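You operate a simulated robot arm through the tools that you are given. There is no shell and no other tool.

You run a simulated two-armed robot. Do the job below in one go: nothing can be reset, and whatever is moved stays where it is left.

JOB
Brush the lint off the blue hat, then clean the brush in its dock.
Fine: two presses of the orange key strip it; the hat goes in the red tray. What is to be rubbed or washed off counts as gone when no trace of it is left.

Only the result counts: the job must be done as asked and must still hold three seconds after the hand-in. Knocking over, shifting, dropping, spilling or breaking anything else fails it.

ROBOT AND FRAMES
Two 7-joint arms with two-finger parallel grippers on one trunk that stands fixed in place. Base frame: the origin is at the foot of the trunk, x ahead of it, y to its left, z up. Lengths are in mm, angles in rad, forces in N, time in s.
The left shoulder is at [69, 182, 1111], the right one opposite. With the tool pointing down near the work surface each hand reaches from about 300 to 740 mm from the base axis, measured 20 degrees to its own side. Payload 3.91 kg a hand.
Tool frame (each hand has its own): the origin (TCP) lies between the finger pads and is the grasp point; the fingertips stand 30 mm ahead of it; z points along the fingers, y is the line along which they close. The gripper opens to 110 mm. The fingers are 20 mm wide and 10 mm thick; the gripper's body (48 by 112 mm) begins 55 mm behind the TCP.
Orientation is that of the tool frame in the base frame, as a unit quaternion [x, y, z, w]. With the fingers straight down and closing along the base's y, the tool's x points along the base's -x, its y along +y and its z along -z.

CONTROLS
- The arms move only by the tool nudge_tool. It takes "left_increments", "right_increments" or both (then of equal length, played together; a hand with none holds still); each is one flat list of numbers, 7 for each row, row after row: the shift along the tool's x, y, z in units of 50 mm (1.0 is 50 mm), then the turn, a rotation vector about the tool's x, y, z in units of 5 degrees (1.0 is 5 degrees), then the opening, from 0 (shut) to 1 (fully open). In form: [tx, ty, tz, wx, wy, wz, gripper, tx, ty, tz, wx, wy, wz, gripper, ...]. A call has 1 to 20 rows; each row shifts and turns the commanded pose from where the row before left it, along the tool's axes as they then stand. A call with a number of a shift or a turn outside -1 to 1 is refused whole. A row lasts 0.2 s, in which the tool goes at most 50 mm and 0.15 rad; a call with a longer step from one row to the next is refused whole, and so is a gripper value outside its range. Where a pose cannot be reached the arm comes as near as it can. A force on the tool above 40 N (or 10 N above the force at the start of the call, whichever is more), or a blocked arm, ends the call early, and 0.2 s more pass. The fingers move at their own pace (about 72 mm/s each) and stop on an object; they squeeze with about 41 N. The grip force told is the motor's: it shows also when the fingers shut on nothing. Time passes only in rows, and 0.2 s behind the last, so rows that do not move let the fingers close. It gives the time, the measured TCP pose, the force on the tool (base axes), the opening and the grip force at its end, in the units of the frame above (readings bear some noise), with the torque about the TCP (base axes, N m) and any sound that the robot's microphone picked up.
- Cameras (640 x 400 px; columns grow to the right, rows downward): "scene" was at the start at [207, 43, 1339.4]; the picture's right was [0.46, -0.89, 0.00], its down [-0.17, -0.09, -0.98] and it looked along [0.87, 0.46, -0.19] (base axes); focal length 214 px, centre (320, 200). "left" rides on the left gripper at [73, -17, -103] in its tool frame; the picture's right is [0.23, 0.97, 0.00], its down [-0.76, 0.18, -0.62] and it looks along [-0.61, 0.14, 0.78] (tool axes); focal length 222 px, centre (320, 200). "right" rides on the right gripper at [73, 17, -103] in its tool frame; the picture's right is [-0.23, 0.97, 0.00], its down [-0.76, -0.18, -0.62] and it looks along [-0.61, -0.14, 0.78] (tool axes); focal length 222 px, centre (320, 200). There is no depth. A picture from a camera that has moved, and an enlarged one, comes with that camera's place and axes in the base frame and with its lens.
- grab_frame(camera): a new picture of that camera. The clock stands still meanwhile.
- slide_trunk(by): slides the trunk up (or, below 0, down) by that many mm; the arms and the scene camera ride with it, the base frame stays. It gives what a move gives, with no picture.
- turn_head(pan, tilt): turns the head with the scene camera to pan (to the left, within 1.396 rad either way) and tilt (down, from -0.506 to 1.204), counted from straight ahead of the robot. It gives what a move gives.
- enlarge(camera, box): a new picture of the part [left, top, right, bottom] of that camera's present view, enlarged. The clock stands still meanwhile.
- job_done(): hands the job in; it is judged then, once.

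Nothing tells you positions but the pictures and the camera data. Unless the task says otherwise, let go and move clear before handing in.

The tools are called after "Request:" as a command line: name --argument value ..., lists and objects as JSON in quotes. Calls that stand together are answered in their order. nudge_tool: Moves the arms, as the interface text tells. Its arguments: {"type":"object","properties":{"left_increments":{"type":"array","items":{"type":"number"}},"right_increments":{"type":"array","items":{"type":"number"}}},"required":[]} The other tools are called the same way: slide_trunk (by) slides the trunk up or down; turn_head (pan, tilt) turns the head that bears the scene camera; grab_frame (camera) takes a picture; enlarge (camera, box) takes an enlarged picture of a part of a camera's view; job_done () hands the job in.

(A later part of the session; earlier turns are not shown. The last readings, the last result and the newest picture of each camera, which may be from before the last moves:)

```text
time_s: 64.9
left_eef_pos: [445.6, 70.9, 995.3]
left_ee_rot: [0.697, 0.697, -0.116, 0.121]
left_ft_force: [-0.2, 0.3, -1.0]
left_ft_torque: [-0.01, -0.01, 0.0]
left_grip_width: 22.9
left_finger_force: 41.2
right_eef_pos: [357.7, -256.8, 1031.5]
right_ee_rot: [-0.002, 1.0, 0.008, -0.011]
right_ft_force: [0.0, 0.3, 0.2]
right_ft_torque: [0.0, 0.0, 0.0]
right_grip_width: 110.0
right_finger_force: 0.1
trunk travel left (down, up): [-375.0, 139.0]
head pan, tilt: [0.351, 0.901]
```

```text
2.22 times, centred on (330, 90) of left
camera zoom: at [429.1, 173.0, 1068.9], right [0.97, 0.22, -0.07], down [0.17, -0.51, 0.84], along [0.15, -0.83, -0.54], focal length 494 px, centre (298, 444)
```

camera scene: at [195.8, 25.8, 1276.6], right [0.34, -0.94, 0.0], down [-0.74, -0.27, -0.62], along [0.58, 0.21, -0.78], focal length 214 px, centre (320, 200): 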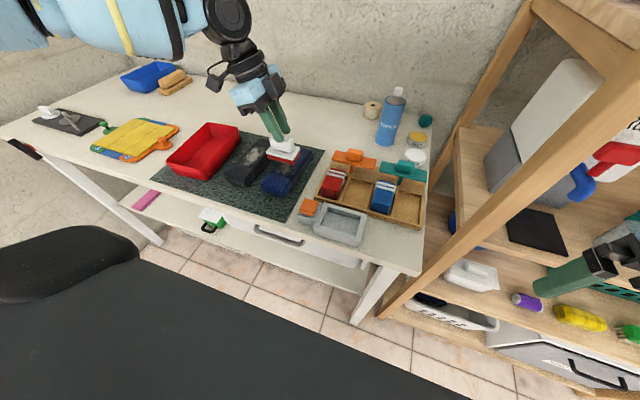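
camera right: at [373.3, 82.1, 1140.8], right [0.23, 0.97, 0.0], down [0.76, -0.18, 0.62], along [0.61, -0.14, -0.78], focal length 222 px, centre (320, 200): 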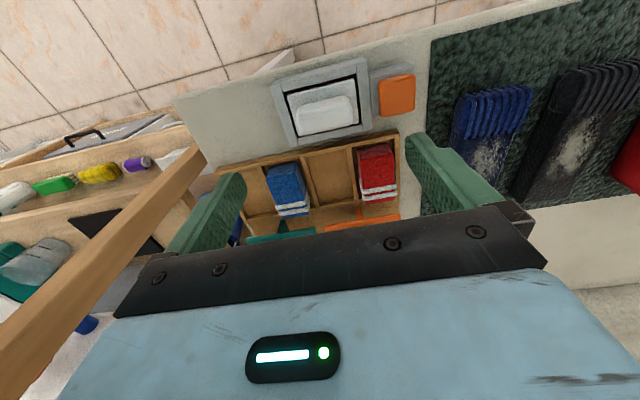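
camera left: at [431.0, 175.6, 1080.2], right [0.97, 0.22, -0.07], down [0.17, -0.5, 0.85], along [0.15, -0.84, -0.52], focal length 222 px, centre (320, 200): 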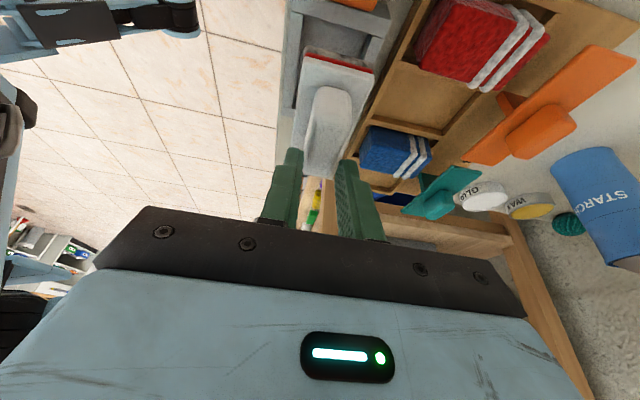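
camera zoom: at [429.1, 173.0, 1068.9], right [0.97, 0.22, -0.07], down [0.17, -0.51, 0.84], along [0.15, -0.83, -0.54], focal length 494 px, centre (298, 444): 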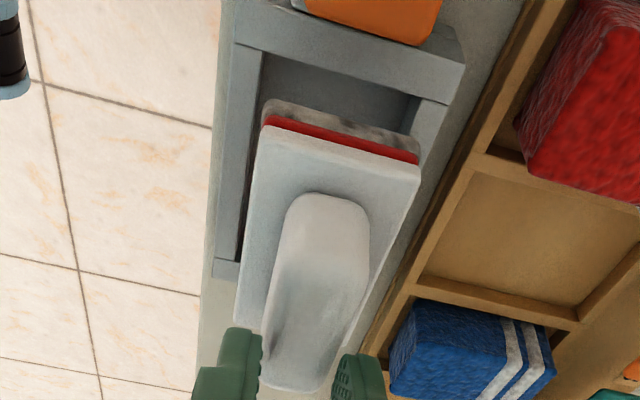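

The brush is now level to within about 1–2°, with its pad roughly 2 mm too far towards +y over the well. I'll shift by that and go down gently in small steps.

Request:
nudge_tool --left_increments '[0.047, 0.01, 0.195, 0, 0.1, 0, 0, 0.047, 0, 0.195, 0, 0.1, 0, 0, 0.033, 0, 0.094, 0, 0, 0, 0, 0.033, 0, 0.094, 0, 0, 0, 0, 0.033, 0, 0.094, 0, 0, 0, 0]'

Request:
enlarge --camera "scene" --box '[314, 186, 378, 242]'

Request:
enlarge --camera "left" --box '[270, 0, 390, 180]'

```text
time_s: 66.1
left_eef_pos: [445.3, 69.4, 959.7]
left_ee_rot: [0.697, 0.699, -0.11, 0.116]
left_ft_force: [-0.9, -0.5, -0.6]
left_ft_torque: [-0.01, 0.0, 0.04]
left_grip_width: 23.2
left_finger_force: 41.2
right_eef_pos: [358.1, -256.3, 1030.8]
right_ee_rot: [-0.001, 1.0, 0.008, -0.01]
right_ft_force: [1.4, 1.2, -0.6]
right_ft_torque: [-0.01, 0.03, -0.01]
right_grip_width: 110.0
right_finger_force: 0.0
trunk travel left (down, up): [-375.0, 139.0]
head pan, tilt: [0.351, 0.901]
```

```text
7.14 times, centred on (346, 214) of scene
camera zoom: at [195.4, 25.7, 1276.7], right [0.34, -0.94, 0.0], down [-0.74, -0.27, -0.62], along [0.58, 0.21, -0.78], focal length 1532 px, centre (134, 100)
```

zoom: 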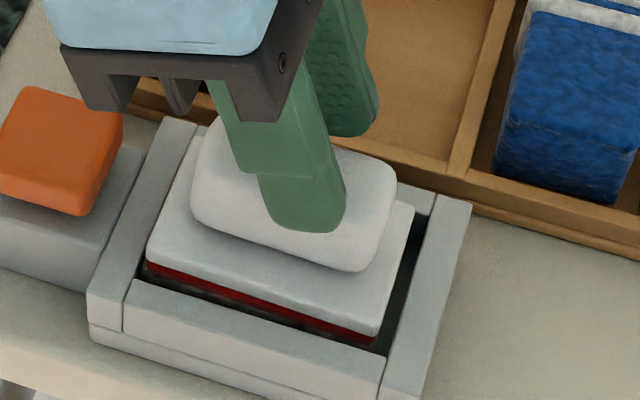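

```text
2.22 times, centred on (330, 90) of left
camera zoom: at [429.4, 170.2, 1035.7], right [0.97, 0.22, -0.06], down [0.17, -0.53, 0.83], along [0.15, -0.82, -0.55], focal length 494 px, centre (298, 444)
```

zoom: 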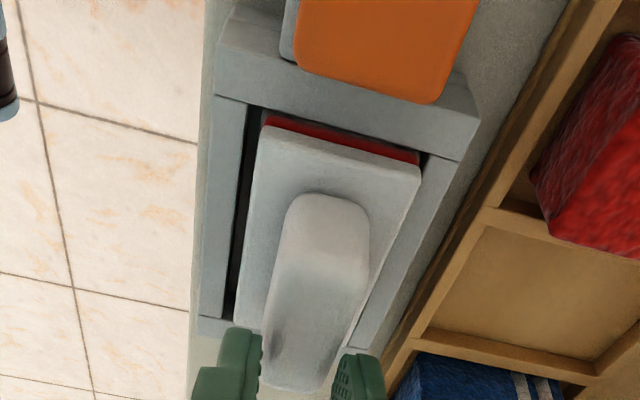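

The pad is inside the well with no contact force. I'll keep going down until it touches the floor.

Request:
nudge_tool --left_increments '[0.03, 0, 0.095, 0, 0, 0, 0, 0.03, 0, 0.095, 0, 0, 0, 0, 0.03, 0, 0.076, 0, 0, 0, 0]'

Request:
enlarge --camera "scene" --box '[314, 186, 378, 242]'

```text
time_s: 66.9
left_eef_pos: [445.9, 68.1, 949.0]
left_ee_rot: [0.698, 0.698, -0.108, 0.12]
left_ft_force: [2.0, 5.6, 36.3]
left_ft_torque: [-0.23, -0.03, 0.03]
left_grip_width: 23.4
left_finger_force: 40.5
right_eef_pos: [354.9, -256.8, 1033.5]
right_ee_rot: [0.0, 1.0, 0.008, -0.009]
right_ft_force: [0.2, 0.5, 0.1]
right_ft_torque: [-0.01, -0.01, -0.03]
right_grip_width: 110.0
right_finger_force: 0.1
trunk travel left (down, up): [-375.0, 139.0]
head pan, tilt: [0.351, 0.901]
```

```text
7.14 times, centred on (346, 214) of scene
camera zoom: at [193.1, 26.0, 1277.3], right [0.34, -0.94, 0.0], down [-0.73, -0.27, -0.62], along [0.58, 0.21, -0.78], focal length 1532 px, centre (134, 100)
```

zoom: 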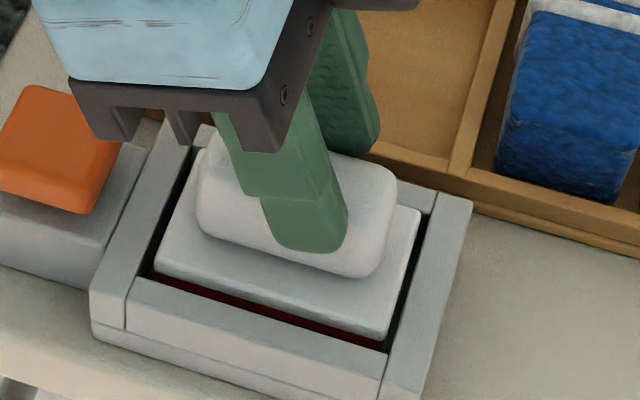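

It has bottomed out in the well, and the plate sits in the frame as it did at the start. I'll release and back straight up.

Request:
nudge_tool --left_increments '[-0.02, 0, -0.06, 0, 0, 0, 0, 0, 0, 0, 0, 0, 0, 0.45, 0, 0, 0, 0, 0, 0, 0.45, 0, 0, 0, 0, 0, 0, 0.45, -0.1, 0, -0.28, 0, 0, 0, 0.45, -0.1, 0, -0.28, 0, 0, 0, 0.45, -0.2, 0, -0.56, 0, 0, 0, 0.45]'

Request:
enlarge --camera "scene" --box '[300, 180, 390, 250]'

Request:
grab_frame --camera "left"

```text
time_s: 68.5
left_eef_pos: [446.0, 69.8, 1008.3]
left_ee_rot: [0.698, 0.698, -0.109, 0.115]
left_ft_force: [0.0, -0.1, -0.8]
left_ft_torque: [0.01, -0.05, 0.02]
left_grip_width: 49.8
left_finger_force: 0.0
right_eef_pos: [355.8, -257.3, 1031.8]
right_ee_rot: [-0.001, 1.0, 0.008, -0.011]
right_ft_force: [-0.5, -0.8, -0.1]
right_ft_torque: [0.02, -0.01, 0.0]
right_grip_width: 110.0
right_finger_force: 0.1
trunk travel left (down, up): [-375.0, 139.0]
head pan, tilt: [0.351, 0.901]
```

```text
5.71 times, centred on (345, 215) of scene
camera zoom: at [194.8, 25.5, 1276.8], right [0.34, -0.94, 0.0], down [-0.74, -0.27, -0.62], along [0.58, 0.21, -0.78], focal length 1226 px, centre (177, 114)
```

zoom: 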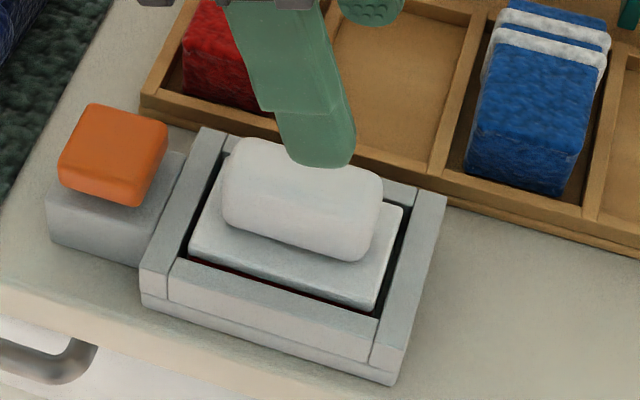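

```text
taken
camera left: at [428.5, 168.7, 1084.3], right [0.97, 0.22, -0.06], down [0.17, -0.53, 0.83], along [0.15, -0.82, -0.55], focal length 222 px, centre (320, 200)
```

left: 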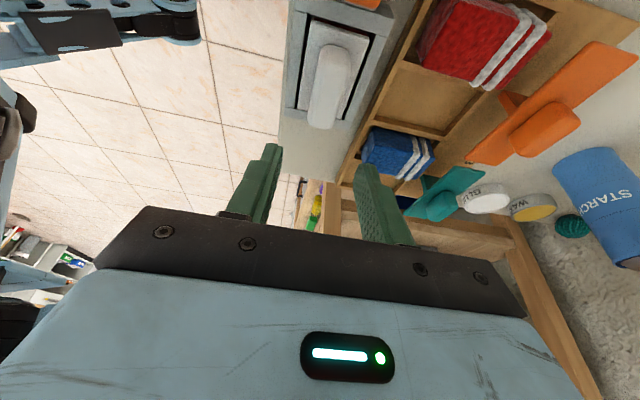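

The brush is seated in the dock as at the start. Next comes the orange key at (447, 141). I'll shut the fingers, move above the key and bring the tool upright.

Request:
nudge_tool --left_increments '[0.45, 0.01, -0.148, 0, 0, 0, 0, 0.45, 0, -0.148, 0, 0, 0, 0, 0.45, 0, -0.148, 0, 0, 0, 0, 0, 0, 0, 0, 0.91, 0, 0, 0, 0, 0, 0, 0.91, 0, 0, 0, 0, 0, 0, 0.91, 0, 0, 0, 0, 0, 0, 0.91, 0, 0, 0, 0, 0, 0, 0, 0, 0]'

Request:
grab_frame --camera "left"

Request:
enlarge --camera "scene" --box '[270, 160, 390, 250]'

```text
time_s: 70.3
left_eef_pos: [445.5, 138.3, 1009.4]
left_ee_rot: [0.706, 0.709, 0.002, 0.003]
left_ft_force: [-0.5, 0.3, -0.2]
left_ft_torque: [0.0, -0.02, 0.02]
left_grip_width: 0.1
left_finger_force: 37.5
right_eef_pos: [356.8, -256.4, 1032.6]
right_ee_rot: [-0.001, 1.0, 0.007, -0.011]
right_ft_force: [0.4, -0.4, 0.7]
right_ft_torque: [-0.02, -0.04, 0.01]
right_grip_width: 110.2
right_finger_force: 0.0
trunk travel left (down, up): [-375.0, 139.0]
head pan, tilt: [0.351, 0.901]
```

```text
taken
camera left: at [428.1, 210.7, 1112.8], right [0.97, 0.23, 0.01], down [0.17, -0.76, 0.63], along [0.15, -0.61, -0.78], focal length 222 px, centre (320, 200)
```

left: 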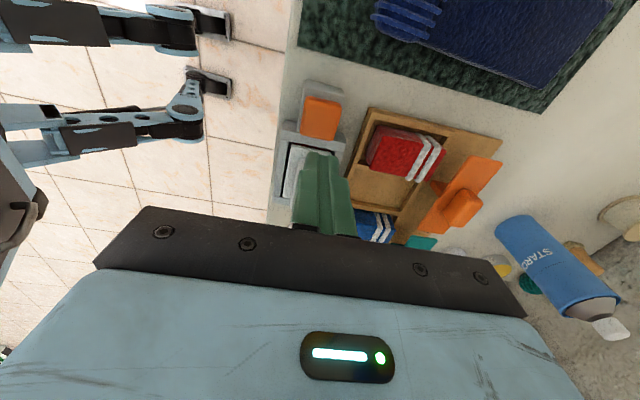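

```text
4.44 times, centred on (330, 205) of scene
camera zoom: at [195.0, 25.5, 1276.8], right [0.34, -0.94, 0.0], down [-0.74, -0.27, -0.62], along [0.58, 0.21, -0.78], focal length 953 px, centre (276, 178)
```

zoom: 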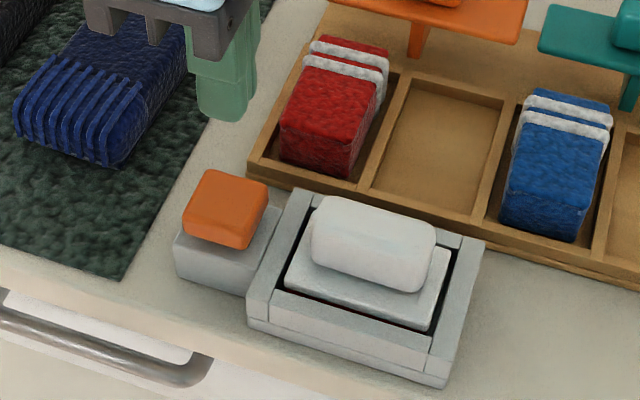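

The key's top is centred near (446.5, 143, 906). I'll go down to just above it first.

Request:
nudge_tool --left_increments '[0.05, 0.01, 0.4, 0, 0, 0, 0, 0.04, 0.01, 0.4, 0, 0, 0, 0, 0, 0, 0.4, 0, 0, 0, 0]'

Request:
enlarge --camera "scene" --box '[270, 160, 390, 250]'

Request:
enlarge --camera "left" --box '[240, 60, 400, 220]'

```text
time_s: 71.1
left_eef_pos: [448.1, 145.6, 948.0]
left_ee_rot: [0.706, 0.708, 0.003, 0.004]
left_ft_force: [0.6, 0.3, -0.4]
left_ft_torque: [0.01, 0.02, 0.0]
left_grip_width: 0.0
left_finger_force: 37.0
right_eef_pos: [356.3, -256.6, 1030.9]
right_ee_rot: [-0.002, 1.0, 0.008, -0.011]
right_ft_force: [0.4, 0.1, -0.6]
right_ft_torque: [0.01, -0.01, 0.01]
right_grip_width: 110.0
right_finger_force: 0.1
trunk travel left (down, up): [-375.0, 139.0]
head pan, tilt: [0.351, 0.901]
```

```text
4.44 times, centred on (330, 205) of scene
camera zoom: at [195.7, 25.9, 1276.7], right [0.34, -0.94, 0.0], down [-0.74, -0.27, -0.62], along [0.58, 0.21, -0.78], focal length 953 px, centre (276, 178)
```

zoom: 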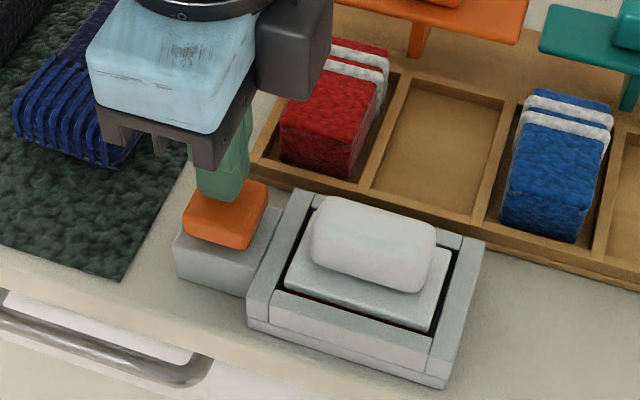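

```text
2.50 times, centred on (320, 140) of left
camera zoom: at [431.2, 216.6, 1052.0], right [0.97, 0.23, 0.01], down [0.17, -0.76, 0.63], along [0.15, -0.61, -0.78], focal length 555 px, centre (320, 350)
```

zoom: 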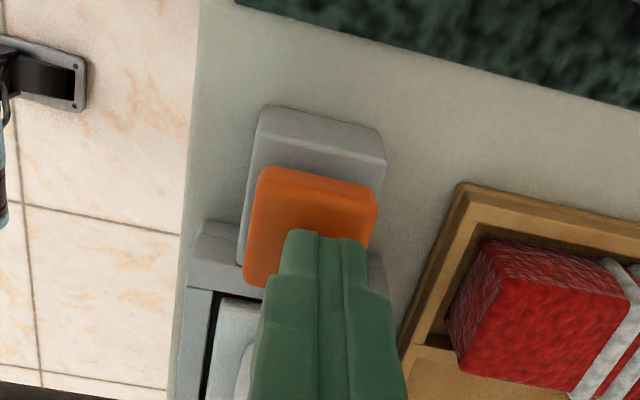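

The fingertips are centred over the key. I'll press down gently, listening for a click.

Request:
nudge_tool --left_increments '[0, 0, 0.08, 0, 0, 0, 0, 0, 0, 0.08, 0, 0, 0, 0, 0, 0, 0.06, 0, 0, 0, 0, 0, 0, 0.06, 0, 0, 0, 0]'

Request:
enlarge --camera "scene" --box '[290, 185, 350, 235]'

```text
time_s: 72.1
left_eef_pos: [447.1, 141.9, 934.5]
left_ee_rot: [0.705, 0.709, 0.003, 0.004]
left_ft_force: [2.6, -0.1, 2.8]
left_ft_torque: [0.03, 0.0, 0.0]
left_grip_width: 0.3
left_finger_force: 37.3
right_eef_pos: [357.8, -256.2, 1031.6]
right_ee_rot: [-0.002, 1.0, 0.007, -0.011]
right_ft_force: [0.0, -0.1, -0.1]
right_ft_torque: [-0.01, 0.03, 0.02]
right_grip_width: 110.0
right_finger_force: 0.0
trunk travel left (down, up): [-375.0, 139.0]
head pan, tilt: [0.351, 0.901]
heard: click
```

```text
8.00 times, centred on (320, 210) of scene
camera zoom: at [195.4, 25.8, 1276.7], right [0.34, -0.94, 0.0], down [-0.74, -0.27, -0.62], along [0.58, 0.21, -0.78], focal length 1716 px, centre (320, 120)
```

zoom: 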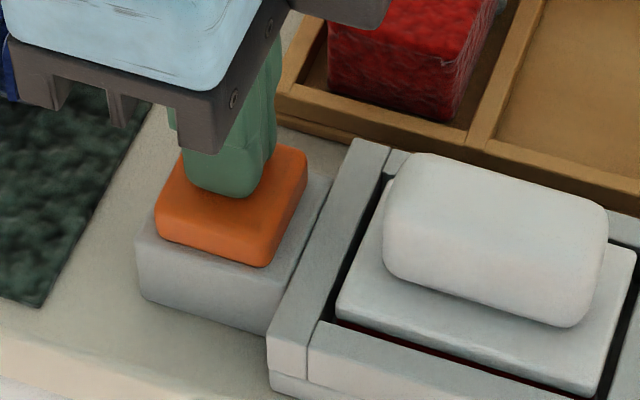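

One click heard. I'll lift fully off the key, then press a second time the same way.

Request:
nudge_tool --left_increments '[0, 0, -0.14, 0, 0, 0, 0, 0, 0, -0.2, 0, 0, 0, 0, 0, 0, 0, 0, 0, 0, 0]'

Request:
enlarge --camera "scene" --box '[290, 185, 350, 235]'

```text
time_s: 72.9
left_eef_pos: [447.2, 143.5, 950.9]
left_ee_rot: [0.706, 0.708, 0.003, 0.004]
left_ft_force: [0.3, -0.6, 0.6]
left_ft_torque: [0.01, -0.02, 0.03]
left_grip_width: 0.0
left_finger_force: 37.5
right_eef_pos: [357.9, -256.2, 1032.2]
right_ee_rot: [-0.001, 1.0, 0.007, -0.009]
right_ft_force: [-0.2, -0.3, -0.3]
right_ft_torque: [0.03, 0.0, 0.0]
right_grip_width: 110.1
right_finger_force: 0.0
trunk travel left (down, up): [-375.0, 139.0]
head pan, tilt: [0.351, 0.901]
```

```text
8.00 times, centred on (320, 210) of scene
camera zoom: at [195.5, 25.8, 1276.7], right [0.34, -0.94, 0.0], down [-0.74, -0.27, -0.62], along [0.58, 0.21, -0.78], focal length 1716 px, centre (320, 120)
```

zoom: 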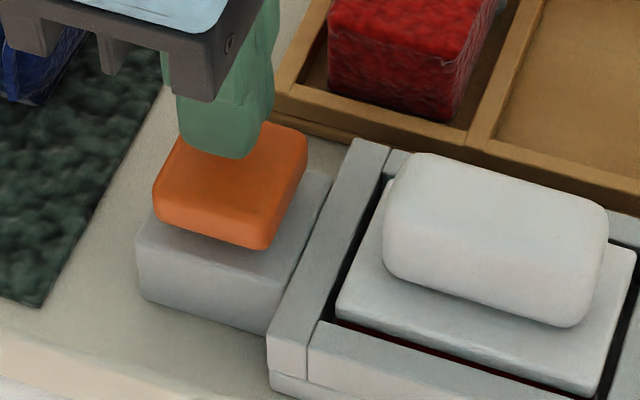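

The key has sprung back up. Now the second press.

Request:
nudge_tool --left_increments '[0, 0, 0.1, 0, 0, 0, 0, 0, 0, 0.1, 0, 0, 0, 0, 0, 0, 0.07, 0, 0, 0, 0, 0, 0, 0.07, 0, 0, 0, 0]'

```text
time_s: 73.9
left_eef_pos: [447.9, 143.3, 935.0]
left_ee_rot: [0.706, 0.708, 0.003, 0.003]
left_ft_force: [0.4, 2.7, 2.1]
left_ft_torque: [0.06, 0.02, -0.01]
left_grip_width: 0.0
left_finger_force: 37.6
right_eef_pos: [356.9, -256.8, 1031.9]
right_ee_rot: [-0.001, 1.0, 0.007, -0.01]
right_ft_force: [-0.6, 0.2, -0.3]
right_ft_torque: [-0.01, -0.01, -0.01]
right_grip_width: 110.2
right_finger_force: 0.0
trunk travel left (down, up): [-375.0, 139.0]
head pan, tilt: [0.351, 0.901]
heard: click
```

Second click heard. I'll back off and look at the pad edge visible in the dock gap.

Request:
nudge_tool --left_increments '[0, 0, -0.2, 0, 0, 0, 0, 0, 0, -0.7, 0, 0, 0, 0, 0.5, 0, -0.7, 0, 0, 0, 0, 0.7, 0, 0, 0, 0, 0, 0]'

Request:
enlarge --camera "scene" --box '[314, 200, 364, 245]'

Request:
grab_frame --camera "left"

Request:
grab_frame --camera "scene"

```text
time_s: 74.9
left_eef_pos: [445.2, 205.6, 1014.9]
left_ee_rot: [0.707, 0.707, 0.002, 0.005]
left_ft_force: [1.1, 0.6, 0.0]
left_ft_torque: [-0.06, -0.02, 0.02]
left_grip_width: 0.0
left_finger_force: 37.7
right_eef_pos: [357.8, -256.8, 1032.6]
right_ee_rot: [-0.002, 1.0, 0.007, -0.011]
right_ft_force: [-0.2, 1.1, -0.4]
right_ft_torque: [0.02, 0.0, 0.0]
right_grip_width: 109.9
right_finger_force: 0.0
trunk travel left (down, up): [-375.0, 139.0]
head pan, tilt: [0.351, 0.901]
```

```text
8.89 times, centred on (339, 222) of scene
camera zoom: at [195.3, 26.5, 1276.7], right [0.34, -0.94, 0.0], down [-0.74, -0.27, -0.62], along [0.58, 0.21, -0.78], focal length 1906 px, centre (151, 0)
```

zoom: 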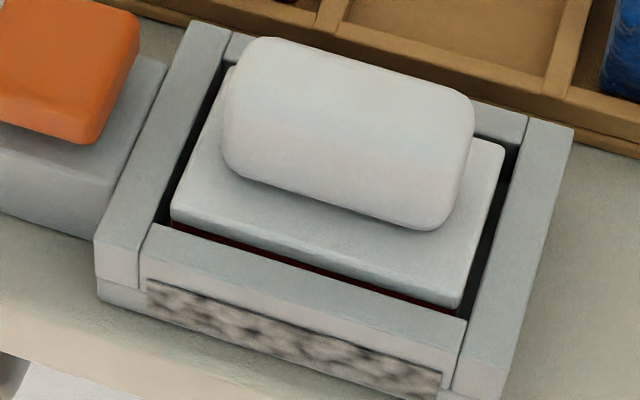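

```text
taken
camera left: at [429.2, 277.0, 1119.2], right [0.97, 0.23, 0.01], down [0.17, -0.76, 0.63], along [0.15, -0.61, -0.78], focal length 222 px, centre (320, 200)
```

left: 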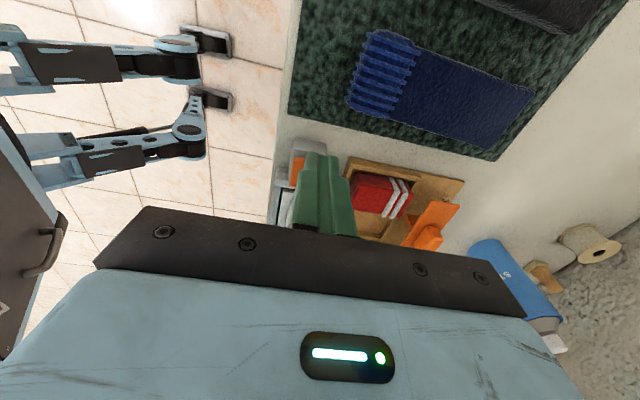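

```text
taken
camera scene: at [195.3, 26.5, 1276.7], right [0.34, -0.94, 0.0], down [-0.74, -0.27, -0.62], along [0.58, 0.21, -0.78], focal length 214 px, centre (320, 200)
```

scene: 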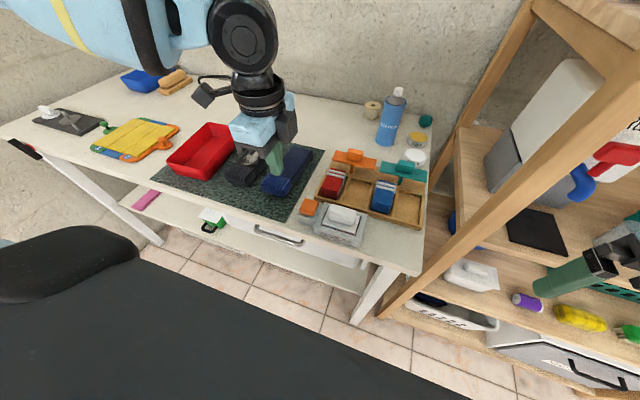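

The stripped lint now shows on the dock's front and the pad is out of sight in the well, so the brush has been cleaned. Next is the hat: I'll turn the left hand back to its default orientation, open it and look at the tray and hat from above.

Request:
nudge_tool --left_increments '[0.4, 0, -0.7, 0, 0, -1, 0, 0, 0, 0, 0, 0, -1, 0, 0, 0, 0, 0, 0, -1, 0, 0, 0, 0, 0, 0, -1, 0, 0, 0, 0, 0, 0, -1, 0, 0, 0, 0, 0, 0, -1, 0, 0, 0, 0, 0, 0, -1, 0, 0, 0, 0, 0, 0, -1, 0, 0, 0, 0, 0, 0, -1, 0, 0, 0, 0, 0, 0, -1, 0, 0, 0, 0, 0, 0, -1, 0, 0, 0, 0, 0, 0, -1, 0, 0, 0, 0, 0, 0, -1, 0, 0, 0, 0, 0, 0, -1, 0, 0, 0, 0, 0, 0, -1, 0, 0, 0, 0, 0, 0, -1, 0, 0, 0, 0, 0, 0, -1, 0, 0, 0, 0, 0, 0, -1, 0]'

Request:
nudge_tool --left_increments '[0, 0.8, -0.3, 0, 0, 0, 0.5, 0, 0.8, -0.3, 0, 0, 0, 0.7, 0, 0.8, -0.3, 0, 0, 0, 0.7]'

Request:
grab_frame --camera "left"

Request:
grab_frame --camera "scene"

```text
time_s: 78.7
left_eef_pos: [446.8, 224.3, 1049.9]
left_ee_rot: [-0.003, 1.0, -0.001, 0.004]
left_ft_force: [-0.9, 0.3, -0.5]
left_ft_torque: [-0.01, 0.01, -0.01]
left_grip_width: 0.3
left_finger_force: 37.5
right_eef_pos: [356.4, -257.5, 1032.4]
right_ee_rot: [-0.001, 1.0, 0.007, -0.01]
right_ft_force: [-1.1, -0.4, 0.6]
right_ft_torque: [0.0, -0.01, -0.01]
right_grip_width: 109.8
right_finger_force: 0.0
trunk travel left (down, up): [-375.0, 139.0]
head pan, tilt: [0.351, 0.901]
```

```text
time_s: 79.5
left_eef_pos: [443.6, 343.0, 1091.0]
left_ee_rot: [-0.001, 1.0, -0.001, 0.004]
left_ft_force: [-0.7, 0.0, 0.6]
left_ft_torque: [-0.01, -0.01, -0.04]
left_grip_width: 76.9
left_finger_force: 0.0
right_eef_pos: [355.8, -255.6, 1033.3]
right_ee_rot: [-0.002, 1.0, 0.007, -0.011]
right_ft_force: [0.0, 1.5, 0.1]
right_ft_torque: [-0.04, 0.01, 0.01]
right_grip_width: 109.7
right_finger_force: 0.0
trunk travel left (down, up): [-375.0, 139.0]
head pan, tilt: [0.351, 0.901]
```

```text
taken
camera left: at [372.4, 326.6, 1194.7], right [-0.23, 0.97, 0.0], down [0.76, 0.18, 0.63], along [0.61, 0.14, -0.78], focal length 222 px, centre (320, 200)
```

left: 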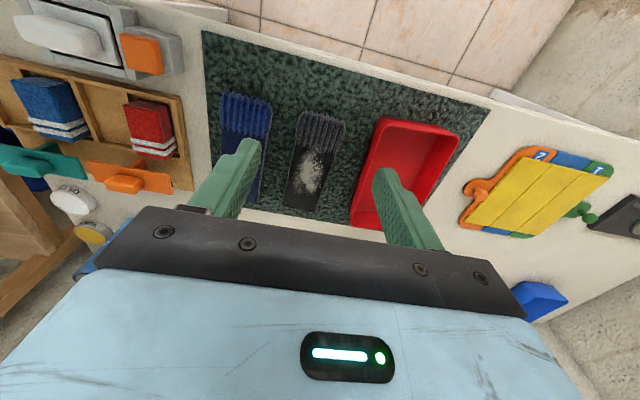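

```text
taken
camera scene: at [194.9, 26.8, 1276.8], right [0.34, -0.94, 0.0], down [-0.74, -0.27, -0.62], along [0.58, 0.21, -0.78], focal length 214 px, centre (320, 200)
```

scene: 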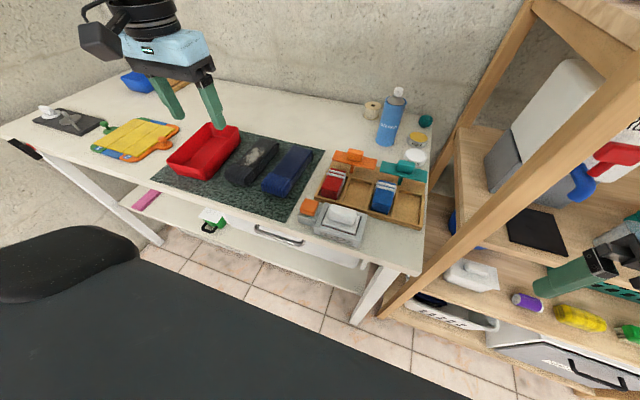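

I'll zoom on the tray and hat from the scene camera, and move the left hand back a little so its fingers don't hide the tray's far end.

Request:
enlarge --camera "scene" --box '[155, 110, 325, 220]'

Request:
nudge_tool --left_increments '[0.5, 0.6, -0.4, 0, 0, 0, 0.73, 0.5, 0.6, -0.4, 0, 0, 0, 0.73, 0.5, 0.6, -0.4, 0, 0, 0, 0.73]'

Request:
grab_frame --camera "left"

Request:
enlarge --camera "left" --box '[140, 60, 400, 240]'

```text
3.64 times, centred on (240, 165) of scene
camera zoom: at [194.9, 26.8, 1276.8], right [0.34, -0.94, 0.0], down [-0.74, -0.27, -0.62], along [0.58, 0.21, -0.78], focal length 780 px, centre (611, 327)
```

zoom: 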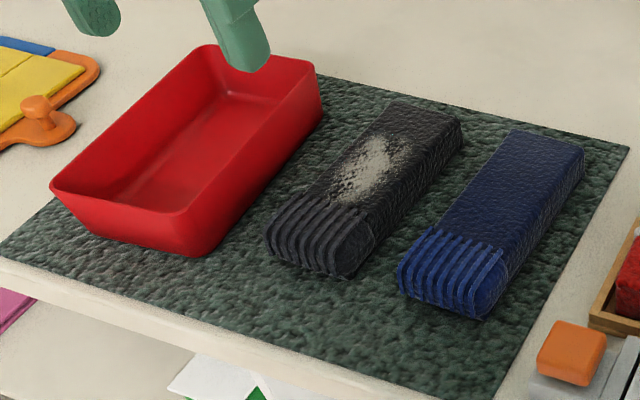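

```text
time_s: 80.3
left_eef_pos: [369.3, 432.5, 1153.5]
left_ee_rot: [-0.001, 1.0, 0.0, 0.005]
left_ft_force: [-0.3, -0.4, 1.0]
left_ft_torque: [-0.04, -0.03, 0.01]
left_grip_width: 80.4
left_finger_force: 0.1
right_eef_pos: [355.4, -256.5, 1032.3]
right_ee_rot: [-0.002, 1.0, 0.007, -0.011]
right_ft_force: [0.6, 0.3, 0.2]
right_ft_torque: [-0.05, -0.05, 0.0]
right_grip_width: 110.0
right_finger_force: 0.1
trunk travel left (down, up): [-375.0, 139.0]
head pan, tilt: [0.351, 0.901]
```

```text
taken
camera left: at [297.4, 415.9, 1257.2], right [-0.23, 0.97, 0.0], down [0.76, 0.18, 0.63], along [0.61, 0.14, -0.78], focal length 222 px, centre (320, 200)
```

left: 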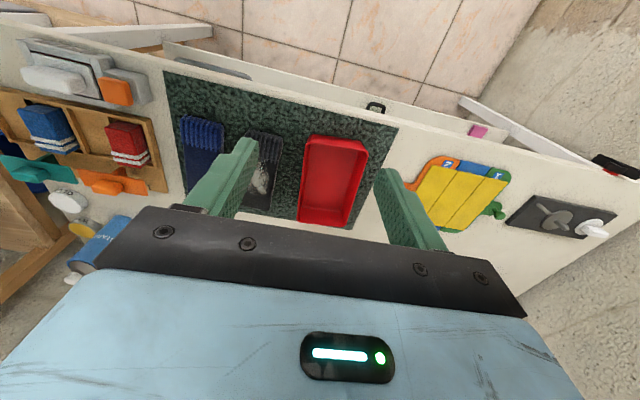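

```text
2.22 times, centred on (270, 150) of left
camera zoom: at [297.4, 415.9, 1257.2], right [-0.23, 0.97, 0.0], down [0.76, 0.18, 0.63], along [0.61, 0.14, -0.78], focal length 494 px, centre (431, 311)
```

zoom: 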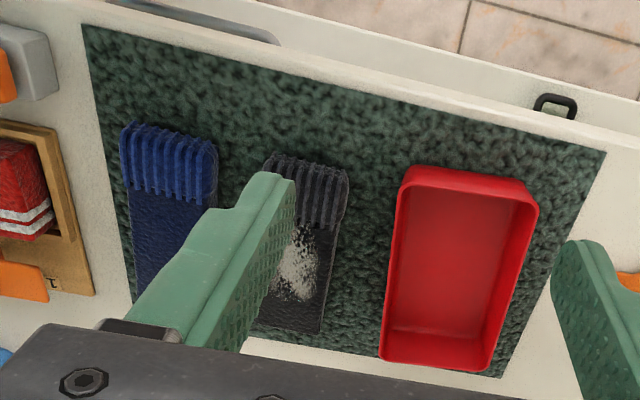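

I now have a full view of the tray. Its rim is at z≈903, about 185 × 108 mm, centred near (550, 491), and its long axis is turned about +5° from x. The hat is about 163 × 60 mm with its top at z≈893, centred near (560, 247). I'll move above the hat with the fingers open to about 80 mm.

Request:
nudge_tool --left_increments '[-0.4775, -0.4625, 0.3825, 0, 0, 0, 0.73, -0.4775, -0.4625, 0.3825, 0, 0, 0, 0.73, -0.4775, -0.4625, 0.3825, 0, 0, 0, 0.73, -0.4775, -0.4625, 0.3825, 0, 0, 0, 0.73, -0.4775, -0.4625, 0.3825, 0, 0, 0, 0.73, -0.4775, -0.4625, 0.3825, 0, 0, 0, 0.73, -0.4775, -0.4625, 0.3825, 0, 0, 0, 0.73, -0.4775, -0.4625, 0.3825, 0, 0, 0, 0.73]'

Request:
grab_frame --camera "left"

Request:
enlarge --camera "scene" --box '[220, 110, 350, 210]'

```text
time_s: 82.1
left_eef_pos: [563.7, 248.9, 1002.6]
left_ee_rot: [-0.001, 1.0, -0.002, 0.003]
left_ft_force: [0.5, 0.0, -0.3]
left_ft_torque: [-0.02, 0.02, 0.01]
left_grip_width: 80.4
left_finger_force: 0.0
right_eef_pos: [359.0, -256.3, 1031.0]
right_ee_rot: [-0.002, 1.0, 0.009, -0.012]
right_ft_force: [0.4, 0.0, -0.9]
right_ft_torque: [0.0, 0.03, 0.01]
right_grip_width: 110.0
right_finger_force: 0.1
trunk travel left (down, up): [-375.0, 139.0]
head pan, tilt: [0.351, 0.901]
```

```text
taken
camera left: at [491.7, 231.9, 1106.2], right [-0.23, 0.97, 0.0], down [0.76, 0.18, 0.63], along [0.61, 0.14, -0.78], focal length 222 px, centre (320, 200)
```

left: 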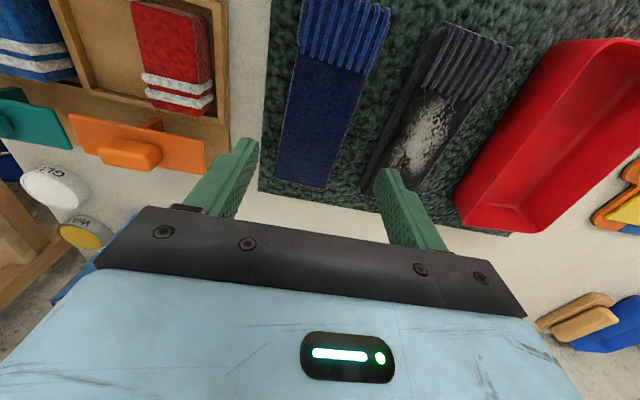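

```text
4.00 times, centred on (285, 160) of scene
camera zoom: at [196.7, 26.1, 1276.5], right [0.34, -0.94, 0.0], down [-0.74, -0.27, -0.62], along [0.58, 0.21, -0.78], focal length 858 px, centre (460, 360)
```

zoom: 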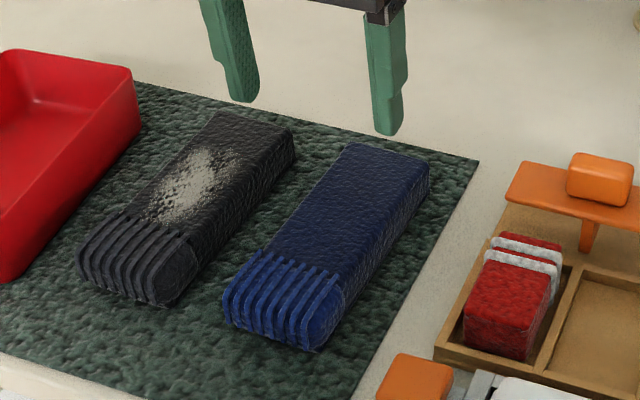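

The hat's axis runs about −1.7° from x, with its centre at (560, 246). The outer edge of the +y finger would be at y≈296, clear of the black hat at y≈313. I'll align and go down to 30 mm above grip height.

Request:
nudge_tool --left_increments '[0.04, -0.03, 0.4, 0, 0, 0.34, 0.72, 0.03, -0.026, 0.4, 0, 0, 0, 0.72, 0, 0, 0.4, 0, 0, 0, 0.72, 0, 0, 0.3, 0, 0, 0, 0.72]'

Request:
grab_frame --camera "left"

Request:
enlarge --camera "scene" --box '[220, 110, 350, 210]'

```text
time_s: 83.1
left_eef_pos: [561.3, 246.3, 927.1]
left_ee_rot: [0.013, 1.0, 0.0, 0.005]
left_ft_force: [0.3, -0.2, -0.8]
left_ft_torque: [-0.03, 0.0, 0.01]
left_grip_width: 79.4
left_finger_force: 0.1
right_eef_pos: [357.1, -257.2, 1032.1]
right_ee_rot: [0.0, 1.0, 0.009, -0.011]
right_ft_force: [-0.2, 0.1, 0.4]
right_ft_torque: [0.0, 0.0, -0.03]
right_grip_width: 110.2
right_finger_force: 0.0
trunk travel left (down, up): [-375.0, 139.0]
head pan, tilt: [0.351, 0.901]
```

```text
taken
camera left: at [488.2, 230.6, 1030.1], right [-0.2, 0.98, 0.0], down [0.76, 0.16, 0.63], along [0.62, 0.12, -0.78], focal length 222 px, centre (320, 200)
```

left: 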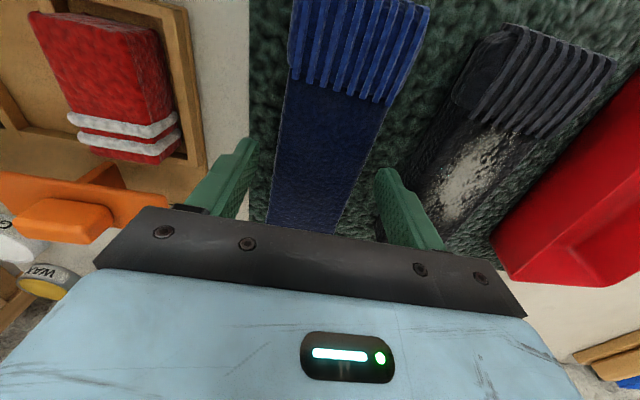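

```text
4.00 times, centred on (285, 160) of scene
camera zoom: at [195.4, 25.8, 1276.7], right [0.34, -0.94, 0.0], down [-0.74, -0.27, -0.62], along [0.58, 0.21, -0.78], focal length 858 px, centre (460, 360)
```

zoom: 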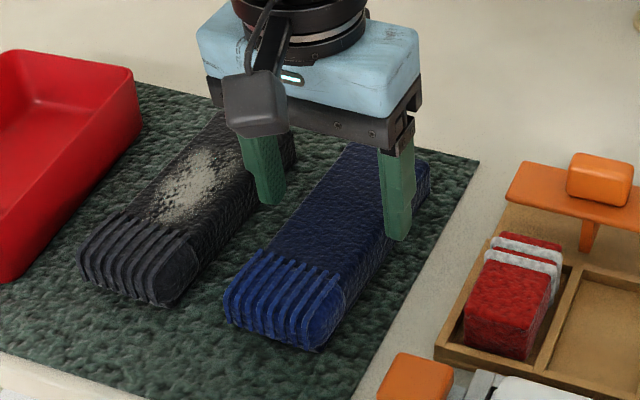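

The fingers straddle the hat with the black hat clear. I'll go down the last 30 mm slowly and close.

Request:
nudge_tool --left_increments '[0, 0, 0.15, 0, 0, 0, 0.72, 0, 0, 0.15, 0, 0, 0, 0.72, 0, 0, 0.15, 0, 0, 0, 0.72, 0, 0, 0.12, 0, 0, 0, 0.72, 0, 0, 0, 0, 0, 0, 0.72]'

Request:
enlarge --camera "scene" --box '[220, 110, 350, 210]'

```text
time_s: 84.3
left_eef_pos: [559.5, 247.7, 898.0]
left_ee_rot: [0.013, 1.0, 0.0, 0.005]
left_ft_force: [0.1, 0.4, 0.0]
left_ft_torque: [-0.03, 0.02, -0.01]
left_grip_width: 79.2
left_finger_force: 0.2
right_eef_pos: [357.7, -257.3, 1031.4]
right_ee_rot: [-0.001, 1.0, 0.008, -0.01]
right_ft_force: [-0.7, 0.4, 0.0]
right_ft_torque: [0.01, -0.03, 0.0]
right_grip_width: 109.9
right_finger_force: 0.1
trunk travel left (down, up): [-375.0, 139.0]
head pan, tilt: [0.351, 0.901]
```

```text
4.00 times, centred on (285, 160) of scene
camera zoom: at [195.3, 25.7, 1276.7], right [0.34, -0.94, 0.0], down [-0.74, -0.27, -0.62], along [0.58, 0.21, -0.78], focal length 858 px, centre (460, 360)
```

zoom: 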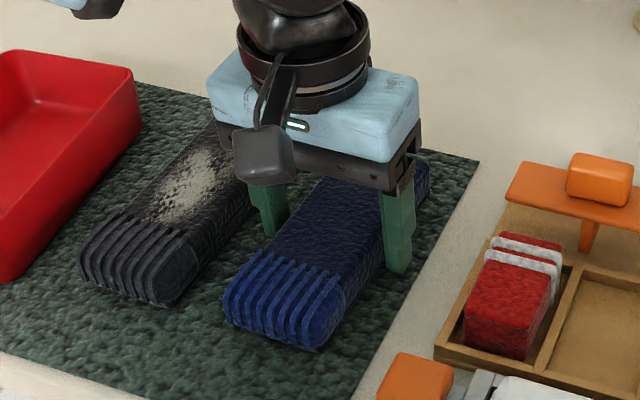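

Request:
nudge_tool --left_increments '[0, 0, 0, 0, 0, 0, 0, 0, 0, 0, 0, 0, 0, 0, 0, 0, 0, 0, 0, 0, 0, 0, 0, 0, 0, 0, 0, 0, 0, 0, -0.1, 0, 0, 0, 0, 0, 0, -0.2, 0, 0, 0, 0, 0, 0, -0.4, 0, 0, 0, 0]'

Request:
enlarge --camera "scene" --box '[220, 110, 350, 210]'

```text
time_s: 85.9
left_eef_pos: [558.2, 246.2, 933.6]
left_ee_rot: [0.014, 1.0, -0.001, 0.004]
left_ft_force: [0.7, -0.8, 0.0]
left_ft_torque: [-0.01, -0.01, 0.06]
left_grip_width: 64.4
left_finger_force: 41.1
right_eef_pos: [356.1, -257.0, 1030.8]
right_ee_rot: [-0.001, 1.0, 0.008, -0.011]
right_ft_force: [-0.1, 0.0, -0.6]
right_ft_torque: [0.04, 0.01, 0.03]
right_grip_width: 110.1
right_finger_force: 0.0
trunk travel left (down, up): [-375.0, 139.0]
head pan, tilt: [0.351, 0.901]
```

```text
4.00 times, centred on (285, 160) of scene
camera zoom: at [195.0, 25.6, 1276.8], right [0.34, -0.94, 0.0], down [-0.74, -0.27, -0.62], along [0.58, 0.21, -0.78], focal length 858 px, centre (460, 360)
```

zoom: 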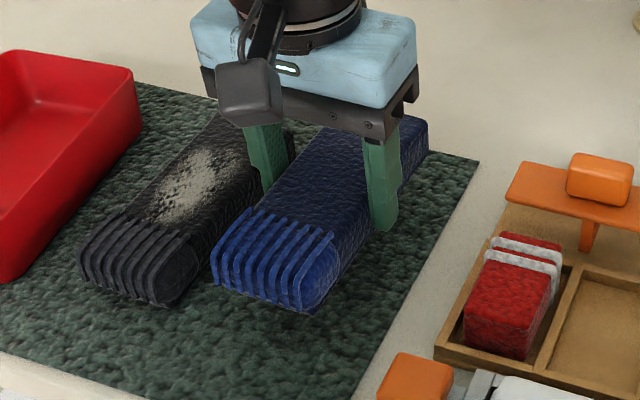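

The hat is gripped (64 mm) and lifts level. I'll raise it well clear, carry it over the tray and turn it to match the tray's +5°.

Request:
nudge_tool --left_increments '[0, 0, -0.5, 0, 0, 0, 0, 0, 0, -0.5, 0, 0, 0, 0, 0, 0, -0.6, 0, 0, 0, 0, 0.043, 0.7, 0, 0, 0, 0, 0, 0.043, 0.7, 0, 0, 0, 0, 0, 0.043, 0.7, 0, 0, 0, 0, 0, 0.043, 0.7, 0, 0, 0, 0, 0, 0.043, 0.7, 0, 0, 0, 0, 0, 0.043, 0.7, 0, 0, 0, 0, 0, 0.043, 0.7, 0, 0, 0, 0, 0, 0, 0, 0, 0, 0, -0.68, 0, 0, 0, 0, 0, 0, -0.68, 0]'

Request:
grab_frame --camera "left"

Request:
enlarge --camera "scene" --box '[140, 80, 290, 200]'

```text
time_s: 88.5
left_eef_pos: [552.1, 492.8, 1011.3]
left_ee_rot: [-0.046, 0.999, -0.001, 0.005]
left_ft_force: [0.8, -0.4, -1.5]
left_ft_torque: [0.01, 0.02, 0.0]
left_grip_width: 64.3
left_finger_force: 41.1
right_eef_pos: [355.7, -256.0, 1032.0]
right_ee_rot: [0.0, 1.0, 0.008, -0.01]
right_ft_force: [-0.4, 0.4, -0.3]
right_ft_torque: [-0.02, 0.01, -0.01]
right_grip_width: 110.3
right_finger_force: 0.1
trunk travel left (down, up): [-375.0, 139.0]
head pan, tilt: [0.351, 0.901]
```

```text
taken
camera left: at [481.3, 469.2, 1116.1], right [-0.32, 0.95, -0.01], down [0.74, 0.25, 0.63], along [0.6, 0.2, -0.78], focal length 222 px, centre (320, 200)
```

left: 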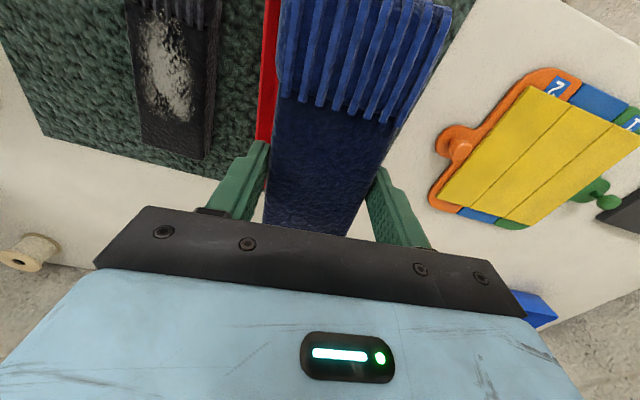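

```text
3.33 times, centred on (215, 140) of scene
camera zoom: at [195.4, 26.1, 1276.7], right [0.34, -0.94, 0.0], down [-0.74, -0.27, -0.62], along [0.58, 0.21, -0.78], focal length 715 px, centre (670, 400)
```

zoom: 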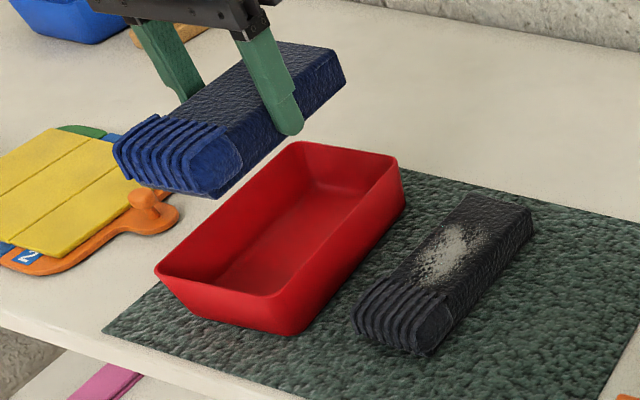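

The hat is above the tray and aligned with it, with the yaw reading +5.3°. I'll shift it 2 mm towards −x and lower it to rim level, then check clearances.

Request:
nudge_tool --left_increments '[0.04, 0, 0.4, 0, 0, 0, 0, 0, 0, 0.4, 0, 0, 0, 0, 0, 0, 0.4, 0, 0, 0, 0, 0, 0, 0, 0, 0, 0, 0]'

Request:
grab_frame --camera "left"

Request:
enlarge --camera "scene" --box '[150, 90, 270, 190]'

```text
time_s: 89.5
left_eef_pos: [549.7, 491.5, 951.6]
left_ee_rot: [-0.047, 0.999, -0.001, 0.006]
left_ft_force: [0.4, 0.2, -1.2]
left_ft_torque: [-0.04, -0.02, 0.03]
left_grip_width: 64.1
left_finger_force: 41.2
right_eef_pos: [355.8, -258.0, 1031.1]
right_ee_rot: [-0.001, 1.0, 0.008, -0.01]
right_ft_force: [0.7, -0.4, -0.3]
right_ft_torque: [0.02, 0.0, -0.04]
right_grip_width: 109.9
right_finger_force: 0.1
trunk travel left (down, up): [-375.0, 139.0]
head pan, tilt: [0.351, 0.901]
```

```text
taken
camera left: at [479.5, 467.5, 1055.0], right [-0.32, 0.95, 0.0], down [0.74, 0.25, 0.63], along [0.6, 0.2, -0.78], focal length 222 px, centre (320, 200)
```

left: 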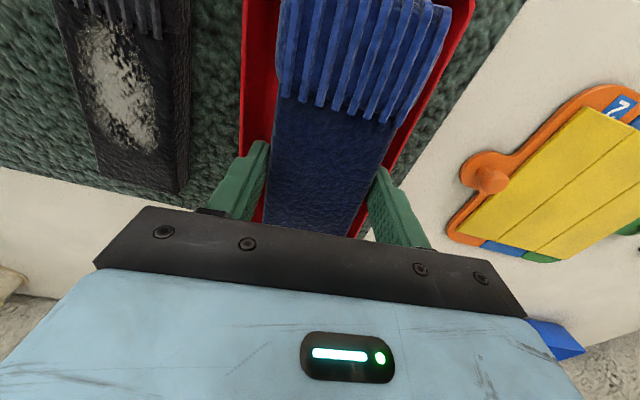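

```text
4.00 times, centred on (210, 140) of scene
camera zoom: at [195.2, 25.7, 1276.8], right [0.34, -0.94, 0.0], down [-0.74, -0.27, -0.62], along [0.58, 0.21, -0.78], focal length 858 px, centre (760, 440)
```

zoom: 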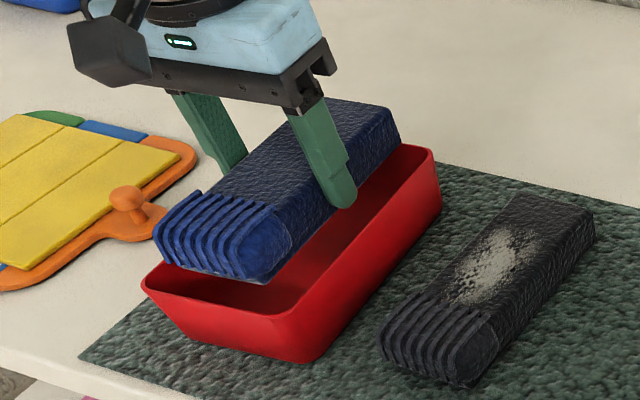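

The hat is centred over the tray in both directions. I'll lower it in to just above the tray floor.

Request:
nudge_tool --left_increments '[0, 0, 0.25, 0, 0, 0, 0, 0, 0, 0.25, 0, 0, 0, 0, 0, 0, 0.2, 0, 0, 0, 0, 0, 0, 0.12, 0, 0, 0, 0, 0, 0, 0.08, 0, 0, 0, 0]'

Request:
grab_frame --camera "left"

Request:
enlarge --camera "scene" --box '[150, 90, 270, 190]'

```text
time_s: 90.3
left_eef_pos: [547.5, 489.7, 923.9]
left_ee_rot: [-0.046, 0.999, -0.001, 0.002]
left_ft_force: [-9.1, -1.5, 11.3]
left_ft_torque: [0.1, -0.46, -0.03]
left_grip_width: 64.0
left_finger_force: 40.7
right_eef_pos: [354.6, -257.0, 1032.6]
right_ee_rot: [-0.001, 1.0, 0.008, -0.009]
right_ft_force: [0.4, 0.4, -0.5]
right_ft_torque: [-0.01, 0.04, 0.01]
right_grip_width: 109.9
right_finger_force: 0.0
trunk travel left (down, up): [-375.0, 139.0]
head pan, tilt: [0.351, 0.901]
stopped in row 3 (left hand): the force on the tool passed its limit at 49 N (the readings are from after the stop); the commanded pose is now the measured one
```

```text
taken
camera left: at [478.2, 465.9, 1028.1], right [-0.31, 0.95, -0.01], down [0.74, 0.25, 0.63], along [0.6, 0.19, -0.78], focal length 222 px, centre (320, 200)
```

left: 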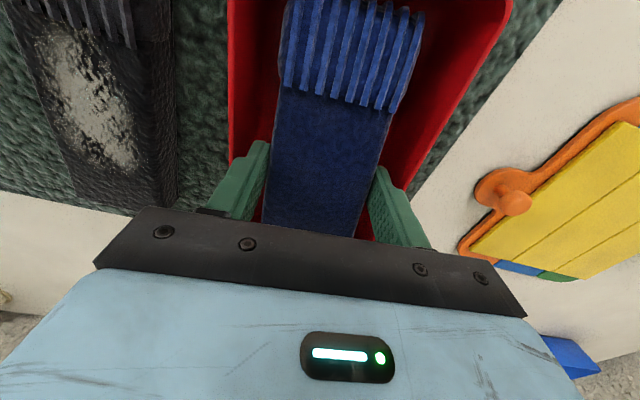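

```text
4.00 times, centred on (210, 140) of scene
camera zoom: at [193.4, 25.0, 1276.9], right [0.34, -0.94, 0.0], down [-0.73, -0.27, -0.62], along [0.58, 0.21, -0.78], focal length 858 px, centre (760, 440)
```

zoom: 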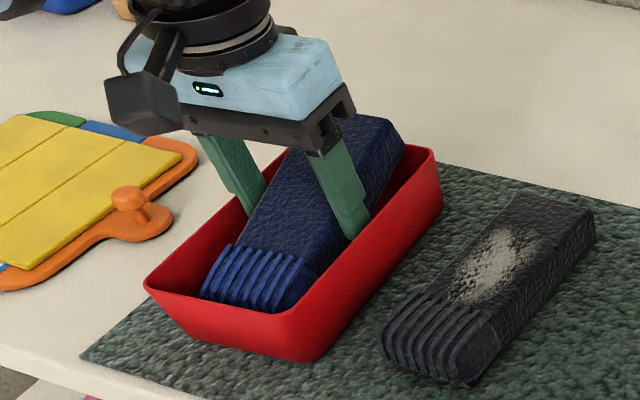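

The far end of the hat has touched the tray's far wall: the force is −x and upward, on the far side. The tray hasn't moved. I'll lift slightly, shift the hat about 8 mm towards −x and look again.

Request:
nudge_tool --left_increments '[0, 0, -0.2, 0, 0, 0, 0, 0, 0, -0.2, 0, 0, 0, 0, 0.16, 0, 0, 0, 0, 0, 0, 0, 0, 0, 0, 0, 0, 0]'

Request:
enlarge --camera "scene" --box '[160, 95, 265, 185]'

Request:
grab_frame --camera "left"

```text
time_s: 91.3
left_eef_pos: [541.2, 490.2, 941.5]
left_ee_rot: [-0.047, 0.999, -0.002, 0.002]
left_ft_force: [0.2, 0.3, -1.0]
left_ft_torque: [0.03, 0.04, -0.02]
left_grip_width: 64.4
left_finger_force: 40.7
right_eef_pos: [357.4, -256.5, 1031.6]
right_ee_rot: [-0.001, 1.0, 0.007, -0.01]
right_ft_force: [0.3, 0.1, -0.2]
right_ft_torque: [0.01, -0.02, 0.04]
right_grip_width: 109.9
right_finger_force: 0.1
trunk travel left (down, up): [-375.0, 139.0]
head pan, tilt: [0.351, 0.901]
```

```text
4.44 times, centred on (212, 140) of scene
camera zoom: at [195.5, 25.6, 1276.7], right [0.34, -0.94, 0.0], down [-0.74, -0.27, -0.62], along [0.58, 0.21, -0.78], focal length 953 px, centre (798, 467)
```

zoom: 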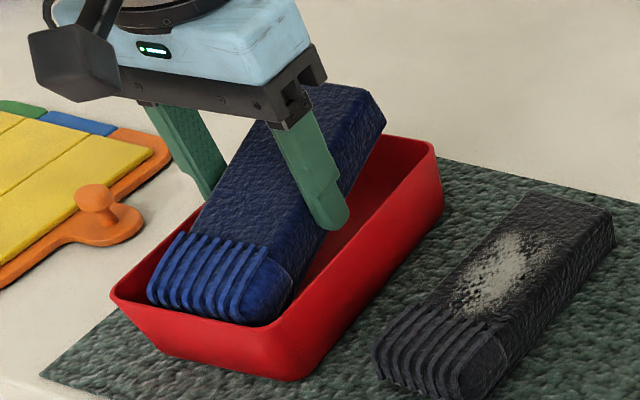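

```text
taken
camera left: at [472.1, 466.7, 1045.8], right [-0.31, 0.95, 0.0], down [0.74, 0.25, 0.63], along [0.59, 0.19, -0.78], focal length 222 px, centre (320, 200)
```

left: 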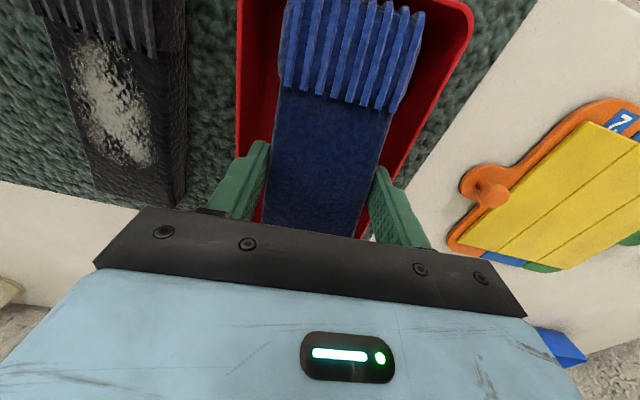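

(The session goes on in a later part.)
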